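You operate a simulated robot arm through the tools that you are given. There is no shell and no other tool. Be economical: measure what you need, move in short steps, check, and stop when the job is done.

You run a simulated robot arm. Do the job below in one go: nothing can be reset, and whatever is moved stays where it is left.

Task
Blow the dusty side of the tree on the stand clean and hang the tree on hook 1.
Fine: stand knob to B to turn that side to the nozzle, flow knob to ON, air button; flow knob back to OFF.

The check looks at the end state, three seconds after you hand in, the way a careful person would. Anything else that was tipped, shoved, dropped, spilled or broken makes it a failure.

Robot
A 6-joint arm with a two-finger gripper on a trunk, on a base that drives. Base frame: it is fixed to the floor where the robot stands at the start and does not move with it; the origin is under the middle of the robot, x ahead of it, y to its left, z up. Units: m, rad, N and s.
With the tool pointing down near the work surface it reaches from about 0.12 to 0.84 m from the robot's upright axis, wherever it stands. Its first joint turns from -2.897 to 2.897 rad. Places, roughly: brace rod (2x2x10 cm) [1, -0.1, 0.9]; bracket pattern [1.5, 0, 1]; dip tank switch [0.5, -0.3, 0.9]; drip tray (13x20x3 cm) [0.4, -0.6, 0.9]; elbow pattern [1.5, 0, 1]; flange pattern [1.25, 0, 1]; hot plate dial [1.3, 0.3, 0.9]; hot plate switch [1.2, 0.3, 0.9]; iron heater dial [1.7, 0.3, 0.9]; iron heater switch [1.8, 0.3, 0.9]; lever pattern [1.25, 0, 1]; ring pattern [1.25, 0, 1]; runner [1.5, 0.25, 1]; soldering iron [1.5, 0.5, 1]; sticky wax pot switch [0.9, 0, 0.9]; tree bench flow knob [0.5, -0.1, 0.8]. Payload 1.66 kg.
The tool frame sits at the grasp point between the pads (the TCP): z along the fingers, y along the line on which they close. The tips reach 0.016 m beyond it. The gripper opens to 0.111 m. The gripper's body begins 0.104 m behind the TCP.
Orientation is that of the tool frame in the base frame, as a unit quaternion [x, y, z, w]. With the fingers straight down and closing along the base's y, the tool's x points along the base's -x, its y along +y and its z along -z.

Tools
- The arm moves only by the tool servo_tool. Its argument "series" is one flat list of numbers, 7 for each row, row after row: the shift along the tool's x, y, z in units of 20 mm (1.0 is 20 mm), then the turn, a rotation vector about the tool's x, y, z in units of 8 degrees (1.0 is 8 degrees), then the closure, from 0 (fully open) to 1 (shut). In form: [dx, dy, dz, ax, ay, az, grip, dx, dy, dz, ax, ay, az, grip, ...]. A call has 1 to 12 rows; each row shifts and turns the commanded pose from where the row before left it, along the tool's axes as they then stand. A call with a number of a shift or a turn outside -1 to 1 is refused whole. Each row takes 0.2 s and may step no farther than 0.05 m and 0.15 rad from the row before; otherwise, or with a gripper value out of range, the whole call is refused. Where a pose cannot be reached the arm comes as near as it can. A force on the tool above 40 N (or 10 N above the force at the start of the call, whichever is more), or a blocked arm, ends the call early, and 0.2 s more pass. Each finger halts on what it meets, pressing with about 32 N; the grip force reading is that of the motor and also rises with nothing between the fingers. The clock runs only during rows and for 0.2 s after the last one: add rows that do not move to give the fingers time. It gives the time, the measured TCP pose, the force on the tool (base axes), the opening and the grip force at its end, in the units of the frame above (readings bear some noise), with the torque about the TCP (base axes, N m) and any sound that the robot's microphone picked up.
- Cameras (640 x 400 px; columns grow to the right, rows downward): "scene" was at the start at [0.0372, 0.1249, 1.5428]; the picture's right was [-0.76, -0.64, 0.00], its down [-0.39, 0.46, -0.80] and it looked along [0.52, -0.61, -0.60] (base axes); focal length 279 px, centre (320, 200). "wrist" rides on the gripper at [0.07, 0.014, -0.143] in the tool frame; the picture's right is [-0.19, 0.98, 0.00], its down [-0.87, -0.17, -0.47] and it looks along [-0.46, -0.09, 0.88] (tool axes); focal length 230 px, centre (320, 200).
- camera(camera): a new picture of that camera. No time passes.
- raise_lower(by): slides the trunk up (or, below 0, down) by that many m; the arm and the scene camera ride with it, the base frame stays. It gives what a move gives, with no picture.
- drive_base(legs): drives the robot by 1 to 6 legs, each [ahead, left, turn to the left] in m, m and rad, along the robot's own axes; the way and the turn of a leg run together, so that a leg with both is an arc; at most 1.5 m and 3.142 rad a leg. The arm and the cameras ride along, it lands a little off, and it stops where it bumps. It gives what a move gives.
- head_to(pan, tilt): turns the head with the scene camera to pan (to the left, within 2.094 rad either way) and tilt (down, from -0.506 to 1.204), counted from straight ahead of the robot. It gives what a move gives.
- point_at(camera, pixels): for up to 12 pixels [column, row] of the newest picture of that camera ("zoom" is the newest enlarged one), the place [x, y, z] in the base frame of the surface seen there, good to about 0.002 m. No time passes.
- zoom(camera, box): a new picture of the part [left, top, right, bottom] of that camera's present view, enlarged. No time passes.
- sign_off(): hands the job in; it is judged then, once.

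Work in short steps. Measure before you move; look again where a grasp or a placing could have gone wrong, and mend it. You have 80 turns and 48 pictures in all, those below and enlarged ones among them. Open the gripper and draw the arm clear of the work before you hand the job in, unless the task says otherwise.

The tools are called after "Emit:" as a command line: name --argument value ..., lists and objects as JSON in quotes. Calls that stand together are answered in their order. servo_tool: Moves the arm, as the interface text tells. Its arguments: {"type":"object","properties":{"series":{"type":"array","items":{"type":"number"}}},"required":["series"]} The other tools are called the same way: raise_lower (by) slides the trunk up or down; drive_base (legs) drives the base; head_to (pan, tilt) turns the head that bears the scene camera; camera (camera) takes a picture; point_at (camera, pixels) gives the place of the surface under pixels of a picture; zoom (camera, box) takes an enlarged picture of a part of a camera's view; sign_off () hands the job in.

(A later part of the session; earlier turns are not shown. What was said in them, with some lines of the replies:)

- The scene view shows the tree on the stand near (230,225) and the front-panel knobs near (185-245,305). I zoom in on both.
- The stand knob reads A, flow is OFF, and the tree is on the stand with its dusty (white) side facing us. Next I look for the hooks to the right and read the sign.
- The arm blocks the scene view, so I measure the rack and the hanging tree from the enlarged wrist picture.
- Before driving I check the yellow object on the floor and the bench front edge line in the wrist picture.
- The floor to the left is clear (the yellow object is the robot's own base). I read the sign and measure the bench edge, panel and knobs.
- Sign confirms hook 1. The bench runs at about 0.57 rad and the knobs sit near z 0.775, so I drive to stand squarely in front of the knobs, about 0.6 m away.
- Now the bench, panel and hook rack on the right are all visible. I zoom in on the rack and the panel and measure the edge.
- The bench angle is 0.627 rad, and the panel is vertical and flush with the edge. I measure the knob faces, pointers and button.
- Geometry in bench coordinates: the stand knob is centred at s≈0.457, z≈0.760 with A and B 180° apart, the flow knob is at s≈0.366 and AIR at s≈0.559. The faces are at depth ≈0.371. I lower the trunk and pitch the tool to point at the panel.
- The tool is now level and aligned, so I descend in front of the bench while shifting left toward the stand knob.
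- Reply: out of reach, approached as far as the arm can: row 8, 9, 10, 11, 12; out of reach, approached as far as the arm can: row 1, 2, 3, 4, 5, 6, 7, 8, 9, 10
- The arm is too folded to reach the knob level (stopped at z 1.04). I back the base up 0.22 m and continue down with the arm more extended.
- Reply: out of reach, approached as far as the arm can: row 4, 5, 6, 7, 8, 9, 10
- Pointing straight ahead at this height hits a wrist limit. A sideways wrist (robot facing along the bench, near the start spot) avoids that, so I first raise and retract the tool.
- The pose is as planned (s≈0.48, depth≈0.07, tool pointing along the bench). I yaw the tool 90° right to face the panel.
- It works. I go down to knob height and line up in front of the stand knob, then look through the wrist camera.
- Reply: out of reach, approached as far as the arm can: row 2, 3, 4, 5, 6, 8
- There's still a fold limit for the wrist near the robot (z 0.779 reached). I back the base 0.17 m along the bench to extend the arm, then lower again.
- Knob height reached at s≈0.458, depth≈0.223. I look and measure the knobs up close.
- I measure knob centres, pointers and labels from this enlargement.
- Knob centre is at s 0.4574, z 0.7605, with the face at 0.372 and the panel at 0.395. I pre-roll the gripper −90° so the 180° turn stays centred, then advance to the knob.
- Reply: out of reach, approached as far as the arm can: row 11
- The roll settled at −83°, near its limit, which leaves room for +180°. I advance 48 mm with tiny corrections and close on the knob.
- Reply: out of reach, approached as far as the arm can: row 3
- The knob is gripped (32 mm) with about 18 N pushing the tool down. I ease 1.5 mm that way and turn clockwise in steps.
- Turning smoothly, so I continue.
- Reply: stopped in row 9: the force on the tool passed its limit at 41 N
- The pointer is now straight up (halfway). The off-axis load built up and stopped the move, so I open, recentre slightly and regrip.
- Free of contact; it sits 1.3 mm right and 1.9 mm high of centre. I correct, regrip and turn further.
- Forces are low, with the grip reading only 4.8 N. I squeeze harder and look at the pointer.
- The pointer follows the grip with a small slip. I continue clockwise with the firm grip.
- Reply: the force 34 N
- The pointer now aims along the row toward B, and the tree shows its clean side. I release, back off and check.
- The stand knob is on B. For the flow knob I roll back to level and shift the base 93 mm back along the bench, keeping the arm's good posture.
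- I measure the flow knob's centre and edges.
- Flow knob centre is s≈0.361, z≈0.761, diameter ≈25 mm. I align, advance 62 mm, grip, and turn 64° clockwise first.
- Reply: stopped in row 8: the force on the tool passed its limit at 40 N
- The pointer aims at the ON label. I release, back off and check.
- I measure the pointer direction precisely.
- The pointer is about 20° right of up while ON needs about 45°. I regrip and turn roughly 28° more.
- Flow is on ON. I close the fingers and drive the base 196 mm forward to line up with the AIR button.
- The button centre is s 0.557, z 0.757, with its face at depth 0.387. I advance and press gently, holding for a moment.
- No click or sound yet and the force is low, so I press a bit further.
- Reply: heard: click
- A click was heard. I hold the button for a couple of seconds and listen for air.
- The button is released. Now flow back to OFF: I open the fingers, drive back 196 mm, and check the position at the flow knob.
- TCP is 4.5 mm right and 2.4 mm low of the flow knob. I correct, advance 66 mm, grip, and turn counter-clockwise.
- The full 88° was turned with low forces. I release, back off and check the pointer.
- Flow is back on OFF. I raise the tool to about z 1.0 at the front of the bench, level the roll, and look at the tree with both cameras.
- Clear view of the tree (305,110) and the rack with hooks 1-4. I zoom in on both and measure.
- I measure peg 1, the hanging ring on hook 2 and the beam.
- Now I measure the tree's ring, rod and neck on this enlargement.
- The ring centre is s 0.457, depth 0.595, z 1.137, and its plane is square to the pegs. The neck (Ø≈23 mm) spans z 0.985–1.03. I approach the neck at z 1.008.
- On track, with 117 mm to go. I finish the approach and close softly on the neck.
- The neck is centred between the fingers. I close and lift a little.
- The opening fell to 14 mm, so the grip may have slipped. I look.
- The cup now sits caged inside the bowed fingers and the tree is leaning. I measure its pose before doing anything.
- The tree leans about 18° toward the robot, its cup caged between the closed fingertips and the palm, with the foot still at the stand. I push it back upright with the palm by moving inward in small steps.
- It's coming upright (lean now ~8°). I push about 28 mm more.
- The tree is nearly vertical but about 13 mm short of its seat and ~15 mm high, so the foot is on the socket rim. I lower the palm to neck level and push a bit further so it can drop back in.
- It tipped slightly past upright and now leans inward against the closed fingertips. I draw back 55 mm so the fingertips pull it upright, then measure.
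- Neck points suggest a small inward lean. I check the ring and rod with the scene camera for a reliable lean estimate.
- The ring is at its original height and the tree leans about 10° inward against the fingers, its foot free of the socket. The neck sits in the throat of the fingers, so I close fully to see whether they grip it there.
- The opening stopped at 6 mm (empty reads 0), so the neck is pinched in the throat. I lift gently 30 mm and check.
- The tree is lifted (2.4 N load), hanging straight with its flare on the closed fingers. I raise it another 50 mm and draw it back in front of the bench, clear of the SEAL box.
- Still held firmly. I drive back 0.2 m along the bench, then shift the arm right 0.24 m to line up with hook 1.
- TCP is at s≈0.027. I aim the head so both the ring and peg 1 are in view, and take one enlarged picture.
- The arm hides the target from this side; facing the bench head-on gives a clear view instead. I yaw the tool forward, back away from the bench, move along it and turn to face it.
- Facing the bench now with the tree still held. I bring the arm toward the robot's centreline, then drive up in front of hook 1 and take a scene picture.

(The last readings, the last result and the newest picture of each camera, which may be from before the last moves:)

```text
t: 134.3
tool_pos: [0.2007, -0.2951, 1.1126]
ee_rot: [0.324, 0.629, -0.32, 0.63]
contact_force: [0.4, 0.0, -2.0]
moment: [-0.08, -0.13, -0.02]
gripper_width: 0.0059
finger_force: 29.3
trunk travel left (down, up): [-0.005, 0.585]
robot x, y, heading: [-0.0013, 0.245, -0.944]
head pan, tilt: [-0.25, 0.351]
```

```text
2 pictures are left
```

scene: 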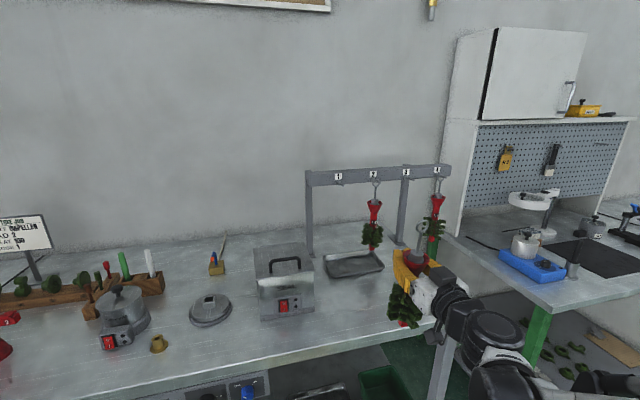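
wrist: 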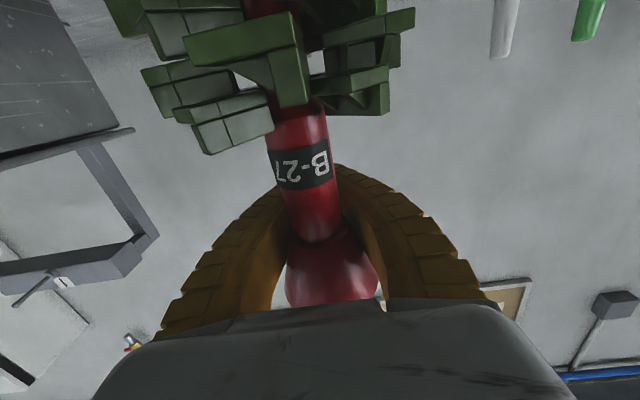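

Clear view: the empty stand is undisturbed, peg 1 is near (338,183), and our tree's ring and rod are near (418,235). I probe pixels on the ring, rod and peg.

Emit:
point_at --camera "scene" --pixels '[[418, 222], [415, 226], [421, 226], [418, 230], [413, 228], [424, 228], [418, 236], [417, 241], [416, 246], [415, 256], [410, 258], [425, 258]]'

Emit:
point_at --camera "scene" --pixels '[[338, 183], [339, 185], [340, 183], [337, 181], [342, 183], [336, 183], [375, 180], [374, 183], [377, 196], [398, 285], [404, 315], [408, 262]]'

Emit:
zoom --camera "scene" --box '[320, 160, 448, 240]'

```text
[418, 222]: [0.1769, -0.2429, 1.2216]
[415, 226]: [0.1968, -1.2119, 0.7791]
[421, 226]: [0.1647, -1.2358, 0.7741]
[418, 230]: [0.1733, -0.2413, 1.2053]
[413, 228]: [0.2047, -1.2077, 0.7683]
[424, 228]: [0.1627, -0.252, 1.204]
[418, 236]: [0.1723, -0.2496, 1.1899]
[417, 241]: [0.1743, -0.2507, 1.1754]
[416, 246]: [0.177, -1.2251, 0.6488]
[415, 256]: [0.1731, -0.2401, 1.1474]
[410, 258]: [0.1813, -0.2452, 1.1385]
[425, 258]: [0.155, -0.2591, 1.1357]
```

```text
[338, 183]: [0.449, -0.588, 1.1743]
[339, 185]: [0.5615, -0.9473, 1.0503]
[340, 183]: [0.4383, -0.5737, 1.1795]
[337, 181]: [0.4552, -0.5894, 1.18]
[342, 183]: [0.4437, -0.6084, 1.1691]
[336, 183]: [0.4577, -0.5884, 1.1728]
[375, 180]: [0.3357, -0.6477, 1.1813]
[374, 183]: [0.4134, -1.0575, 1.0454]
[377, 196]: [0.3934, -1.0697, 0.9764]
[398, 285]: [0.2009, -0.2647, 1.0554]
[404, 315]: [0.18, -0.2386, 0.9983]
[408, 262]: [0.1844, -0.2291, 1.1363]
```

```text
5.00 times, centred on (384, 200) of scene
```

zoom: 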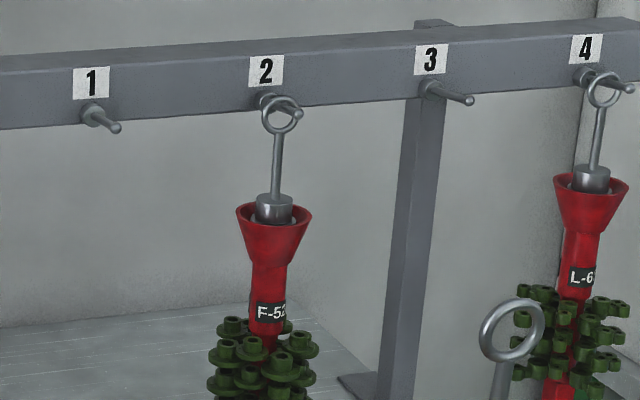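

Now both our ring (512,330) and peg 1 (100,120) are sharp in the enlargement. I measure them.

Emit:
point_at --camera "zoom" --pixels '[[484, 332], [540, 326], [513, 302], [510, 357], [500, 380], [90, 108], [117, 128], [108, 120], [100, 115], [112, 130], [96, 125], [298, 113]]'

Emit:
point_at --camera "zoom" --pixels '[[488, 345], [536, 312], [494, 312], [532, 346], [500, 395], [280, 97], [263, 115], [296, 122], [280, 131], [104, 118], [115, 124], [280, 127]]'

```text
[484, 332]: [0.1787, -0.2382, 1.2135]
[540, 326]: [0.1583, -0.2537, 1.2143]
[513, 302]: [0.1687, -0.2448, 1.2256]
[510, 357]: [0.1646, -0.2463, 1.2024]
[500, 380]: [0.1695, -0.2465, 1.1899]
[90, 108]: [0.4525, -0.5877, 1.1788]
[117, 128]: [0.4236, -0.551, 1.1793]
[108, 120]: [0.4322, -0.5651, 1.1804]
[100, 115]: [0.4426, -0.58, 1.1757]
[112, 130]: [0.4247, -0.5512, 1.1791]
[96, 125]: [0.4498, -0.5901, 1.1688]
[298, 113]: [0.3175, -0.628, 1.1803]
```

```text
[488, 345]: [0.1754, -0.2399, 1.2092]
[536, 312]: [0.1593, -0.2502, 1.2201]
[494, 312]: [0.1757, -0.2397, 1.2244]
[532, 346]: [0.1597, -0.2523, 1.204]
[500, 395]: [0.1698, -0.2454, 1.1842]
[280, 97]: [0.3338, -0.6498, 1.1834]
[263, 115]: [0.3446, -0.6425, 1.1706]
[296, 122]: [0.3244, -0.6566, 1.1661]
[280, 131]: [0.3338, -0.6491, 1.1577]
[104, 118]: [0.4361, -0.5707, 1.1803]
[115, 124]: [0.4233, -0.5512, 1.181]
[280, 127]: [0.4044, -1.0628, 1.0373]
```

Ring centre: s −0.008, depth 0.298, z 1.214. Peg 1 axis: s≈0.017, z≈1.177, depth 0.694–0.74, and the ring has about ±5 mm clearance. I drive 0.2 m closer, then correct with the arm.

Emit:
drive_base --legs '[[0.2, 0, 0]]'

Emit:
head_to --pan -0.37 --tilt 0.34

```text
t: 135.9
tool_pos: [0.3162, -0.4533, 1.1127]
ee_rot: [0.323, 0.629, -0.32, 0.63]
contact_force: [-0.2, 0.1, -1.8]
moment: [-0.11, -0.11, 0.0]
gripper_width: 0.006
finger_force: 28.2
trunk travel left (down, up): [-0.005, 0.585]
robot x, y, heading: [0.1082, 0.0817, -0.942]
head pan, tilt: [-0.25, 0.351]
```

```text
t: 136.6
tool_pos: [0.3161, -0.4543, 1.1124]
ee_rot: [0.323, 0.629, -0.32, 0.63]
contact_force: [0.2, 0.4, -2.6]
moment: [-0.11, -0.1, 0.02]
gripper_width: 0.006
finger_force: 28.8
trunk travel left (down, up): [-0.005, 0.585]
robot x, y, heading: [0.1051, 0.0885, -0.944]
head pan, tilt: [-0.37, 0.34]
```

TCP readings are consistent. I shift left 24.5 mm, down 37 mm and advance 174 mm so the ring stops about 25 mm before the peg tip, then use the last picture to check alignment.

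Emit:
servo_tool --series '[0.6, 0.4, 0.5, 0, 0, 0, 1, 0.6, 0.4, 0.8, 0, 0, 0, 1, 0.64, 0.425, 0.8, 0, 0, 0, 1, 0, 0, 0.9, 0, 0, 0, 1, 0, 0, 0.9, 0, 0, 0, 1, 0, 0, 0.9, 0, 0, 0, 1, 0, 0, 0.9, 0, 0, 0, 1, 0, 0, 0.9, 0, 0, 0, 1, 0, 0, 0.9, 0, 0, 0, 1, 0, 0, 0.7, 0, 0, 0, 1, 0, 0, 0.5, 0, 0, 0, 1, 0, 0, 0, 0, 0, 0, 1]'

Emit:
zoom --camera "scene" --box '[264, 165, 376, 235]'

```text
t: 139.2
tool_pos: [0.4387, -0.5811, 1.0765]
ee_rot: [0.323, 0.63, -0.32, 0.63]
contact_force: [0.3, -0.1, -2.1]
moment: [-0.1, -0.08, 0.0]
gripper_width: 0.0056
finger_force: 28.4
trunk travel left (down, up): [-0.005, 0.585]
robot x, y, heading: [0.1111, 0.087, -0.945]
head pan, tilt: [-0.37, 0.34]
```

```text
5.71 times, centred on (320, 200) of scene
```

zoom: 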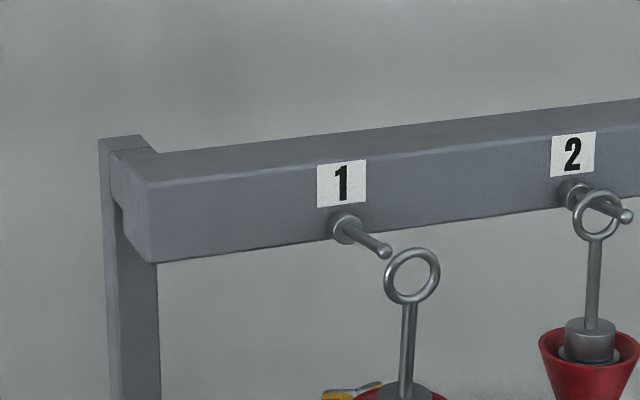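

Excellent picture: the ring (412,276) is just in front of the peg tip (385,250). I measure both accurately.

Emit:
point_at --camera "zoom" --pixels '[[387, 279], [437, 274], [413, 252], [411, 300], [394, 258], [430, 293], [430, 257], [394, 294], [408, 340], [407, 370]]'

Emit:
point_at --camera "zoom" --pixels '[[385, 247], [385, 253], [378, 243], [374, 248], [370, 238], [364, 242], [360, 232], [356, 238], [344, 230], [627, 212], [622, 214]]'

```text
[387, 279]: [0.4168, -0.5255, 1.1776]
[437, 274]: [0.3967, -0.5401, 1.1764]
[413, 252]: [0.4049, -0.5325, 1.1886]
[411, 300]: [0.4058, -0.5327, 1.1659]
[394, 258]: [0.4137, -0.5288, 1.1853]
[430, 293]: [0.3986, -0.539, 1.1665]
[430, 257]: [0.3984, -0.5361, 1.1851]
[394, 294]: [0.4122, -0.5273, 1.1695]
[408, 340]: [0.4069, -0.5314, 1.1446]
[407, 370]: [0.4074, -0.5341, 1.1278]
```

```text
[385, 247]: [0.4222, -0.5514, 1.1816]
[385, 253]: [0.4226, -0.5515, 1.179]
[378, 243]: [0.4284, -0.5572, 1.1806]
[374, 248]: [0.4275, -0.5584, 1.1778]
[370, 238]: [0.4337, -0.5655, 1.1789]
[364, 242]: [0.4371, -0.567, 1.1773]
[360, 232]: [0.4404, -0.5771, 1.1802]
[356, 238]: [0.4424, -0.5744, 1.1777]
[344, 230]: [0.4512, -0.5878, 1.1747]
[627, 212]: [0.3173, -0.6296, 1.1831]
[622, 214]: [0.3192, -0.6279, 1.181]
```

Ring (s 0.0168, z 1.177) is within about 1.5 mm of the peg axis. I raise 1 mm and advance 52 mm in small steps.

Emit:
servo_tool --series '[-0.06, 0.03, 0.4, 0, 0, 0, 1, 0, 0, 0.4, 0, 0, 0, 1, 0, 0, 0.4, 0, 0, 0, 1, 0, 0, 0.4, 0, 0, 0, 1, 0, 0, 0.4, 0, 0, 0, 1, 0, 0, 0.4, 0, 0, 0, 1, 0, 0, 0.2, 0, 0, 0, 1, 0, 0, 0, 0, 0, 0, 1]'

Emit:
servo_tool --series '[0.2, 0, 0, 0, 0, 0, 1, 0.15, 0, 0, 0, 0, 0, 1, 0, 0, 0, 0, 0, 0, 1]'

```text
t: 140.9
tool_pos: [0.468, -0.6218, 1.0766]
ee_rot: [0.323, 0.629, -0.32, 0.63]
contact_force: [1.2, 0.2, -2.3]
moment: [-0.11, -0.08, -0.03]
gripper_width: 0.0061
finger_force: 28.6
trunk travel left (down, up): [-0.005, 0.585]
robot x, y, heading: [0.1117, 0.0871, -0.947]
head pan, tilt: [-0.37, 0.34]
```

```text
t: 141.8
tool_pos: [0.4684, -0.6212, 1.0705]
ee_rot: [0.325, 0.629, -0.32, 0.63]
contact_force: [0.0, -0.6, -1.7]
moment: [-0.03, -0.05, -0.01]
gripper_width: 0.0059
finger_force: 28.1
trunk travel left (down, up): [-0.005, 0.585]
robot x, y, heading: [0.1081, 0.0847, -0.943]
head pan, tilt: [-0.37, 0.34]
```

No contact on the way in, and the ring is at depth ≈0.72. I lower a few more millimetres until the peg takes the weight.

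Emit:
servo_tool --series '[0.1, 0, 0, 0, 0, 0, 1, 0.1, 0, 0, 0, 0, 0, 1, 0, 0, 0, 0, 0, 0, 1, 0, 0, 0, 0, 0, 0, 1]'

```text
t: 142.8
tool_pos: [0.4678, -0.6224, 1.0656]
ee_rot: [0.323, 0.629, -0.32, 0.63]
contact_force: [0.5, 0.2, 0.1]
moment: [0.03, 0.05, 0.02]
gripper_width: 0.0
finger_force: 28.2
trunk travel left (down, up): [-0.005, 0.585]
robot x, y, heading: [0.1048, 0.0853, -0.947]
head pan, tilt: [-0.37, 0.34]
```

The load is now zero and the fingers closed freely, so the tree hangs on the peg. I open the fingers around the neck and withdraw straight back.

Emit:
servo_tool --series '[0, 0, 0, 0, 0, 0, 0.6, 0, 0, 0, 0, 0, 0, 0.4, 0, 0, 0, 0, 0, 0, 0.2, 0, 0, 0, 0, 0, 0, 0.2, 0, 0, 0, 0, 0, 0, 0.2]'

Emit:
servo_tool --series '[0, 0, -0.4, 0, 0, 0, 0.2, 0, 0, -0.5, 0, 0, 0, 0.2, 0, 0, -0.5, 0, 0, 0, 0.2, 0, 0, -0.5, 0, 0, 0, 0.2, 0, 0, -0.6, 0, 0, 0, 0.2, 0, 0, -0.8, 0, 0, 0, 0.2, 0, 0, -1, 0, 0, 0, 0.2, 0, 0, -1, 0, 0, 0, 0.2, 0, 0, -1, 0, 0, 0, 0.2, 0, 0, -1, 0, 0, 0, 0.2, 0, 0, -1, 0, 0, 0, 0.2, 0, 0, -1, 0, 0, 0, 0.2]'

```text
t: 143.9
tool_pos: [0.4678, -0.6228, 1.0657]
ee_rot: [0.324, 0.629, -0.32, 0.63]
contact_force: [-0.6, -0.2, 0.2]
moment: [-0.01, -0.01, 0.02]
gripper_width: 0.0899
finger_force: 1.2
trunk travel left (down, up): [-0.005, 0.585]
robot x, y, heading: [0.1104, 0.0876, -0.945]
head pan, tilt: [-0.37, 0.34]
```

```text
t: 146.6
tool_pos: [0.3579, -0.4724, 1.0662]
ee_rot: [0.325, 0.629, -0.321, 0.63]
contact_force: [0.2, 0.7, 0.8]
moment: [0.03, -0.02, 0.0]
gripper_width: 0.0897
finger_force: 1.2
trunk travel left (down, up): [-0.005, 0.585]
robot x, y, heading: [0.1069, 0.0874, -0.943]
head pan, tilt: [-0.37, 0.34]
```

Withdrawn without contact. I back the base off for clearance.

Emit:
drive_base --legs '[[-0.3, 0, 0]]'

Emit:
camera --camera "scene"

```text
t: 148.6
tool_pos: [0.1796, -0.2267, 1.0658]
ee_rot: [0.324, 0.629, -0.321, 0.63]
contact_force: [0.5, 0.5, -0.9]
moment: [-0.02, 0.03, 0.0]
gripper_width: 0.0898
finger_force: 0.3
trunk travel left (down, up): [-0.005, 0.585]
robot x, y, heading: [-0.064, 0.3315, -0.952]
head pan, tilt: [-0.37, 0.34]
```

```text
refused: no pictures are left
```

The arm is clear, the gripper is open and the tree's weight was taken by hook 1. I have no pictures left, so I hand in.

Emit:
sign_off

```text
The job is handed in.
```

The tree should be hanging on hook 1, but I had no pictures left to confirm it, and I never saw whether its dusty side came clean.

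- **Air and knobs:** I turned the stand knob to B, set the flow to ON and held the air button for a little over two seconds. I heard one click, but no sound of air. The flow knob is back at OFF. The treated side faced the wall, so I couldn't see the dust.
- **Moving the tree:** My first grip slipped, and the tree tipped on the stand. I got it upright and lifted it without dropping it. A later picture showed the stand empty and upright, with nothing nearby disturbed.
- **Hanging:** The last picture showed the ring lined up with the peg. When I lowered it, the load on the gripper fell to zero, and the arm then drew back without touching anything.
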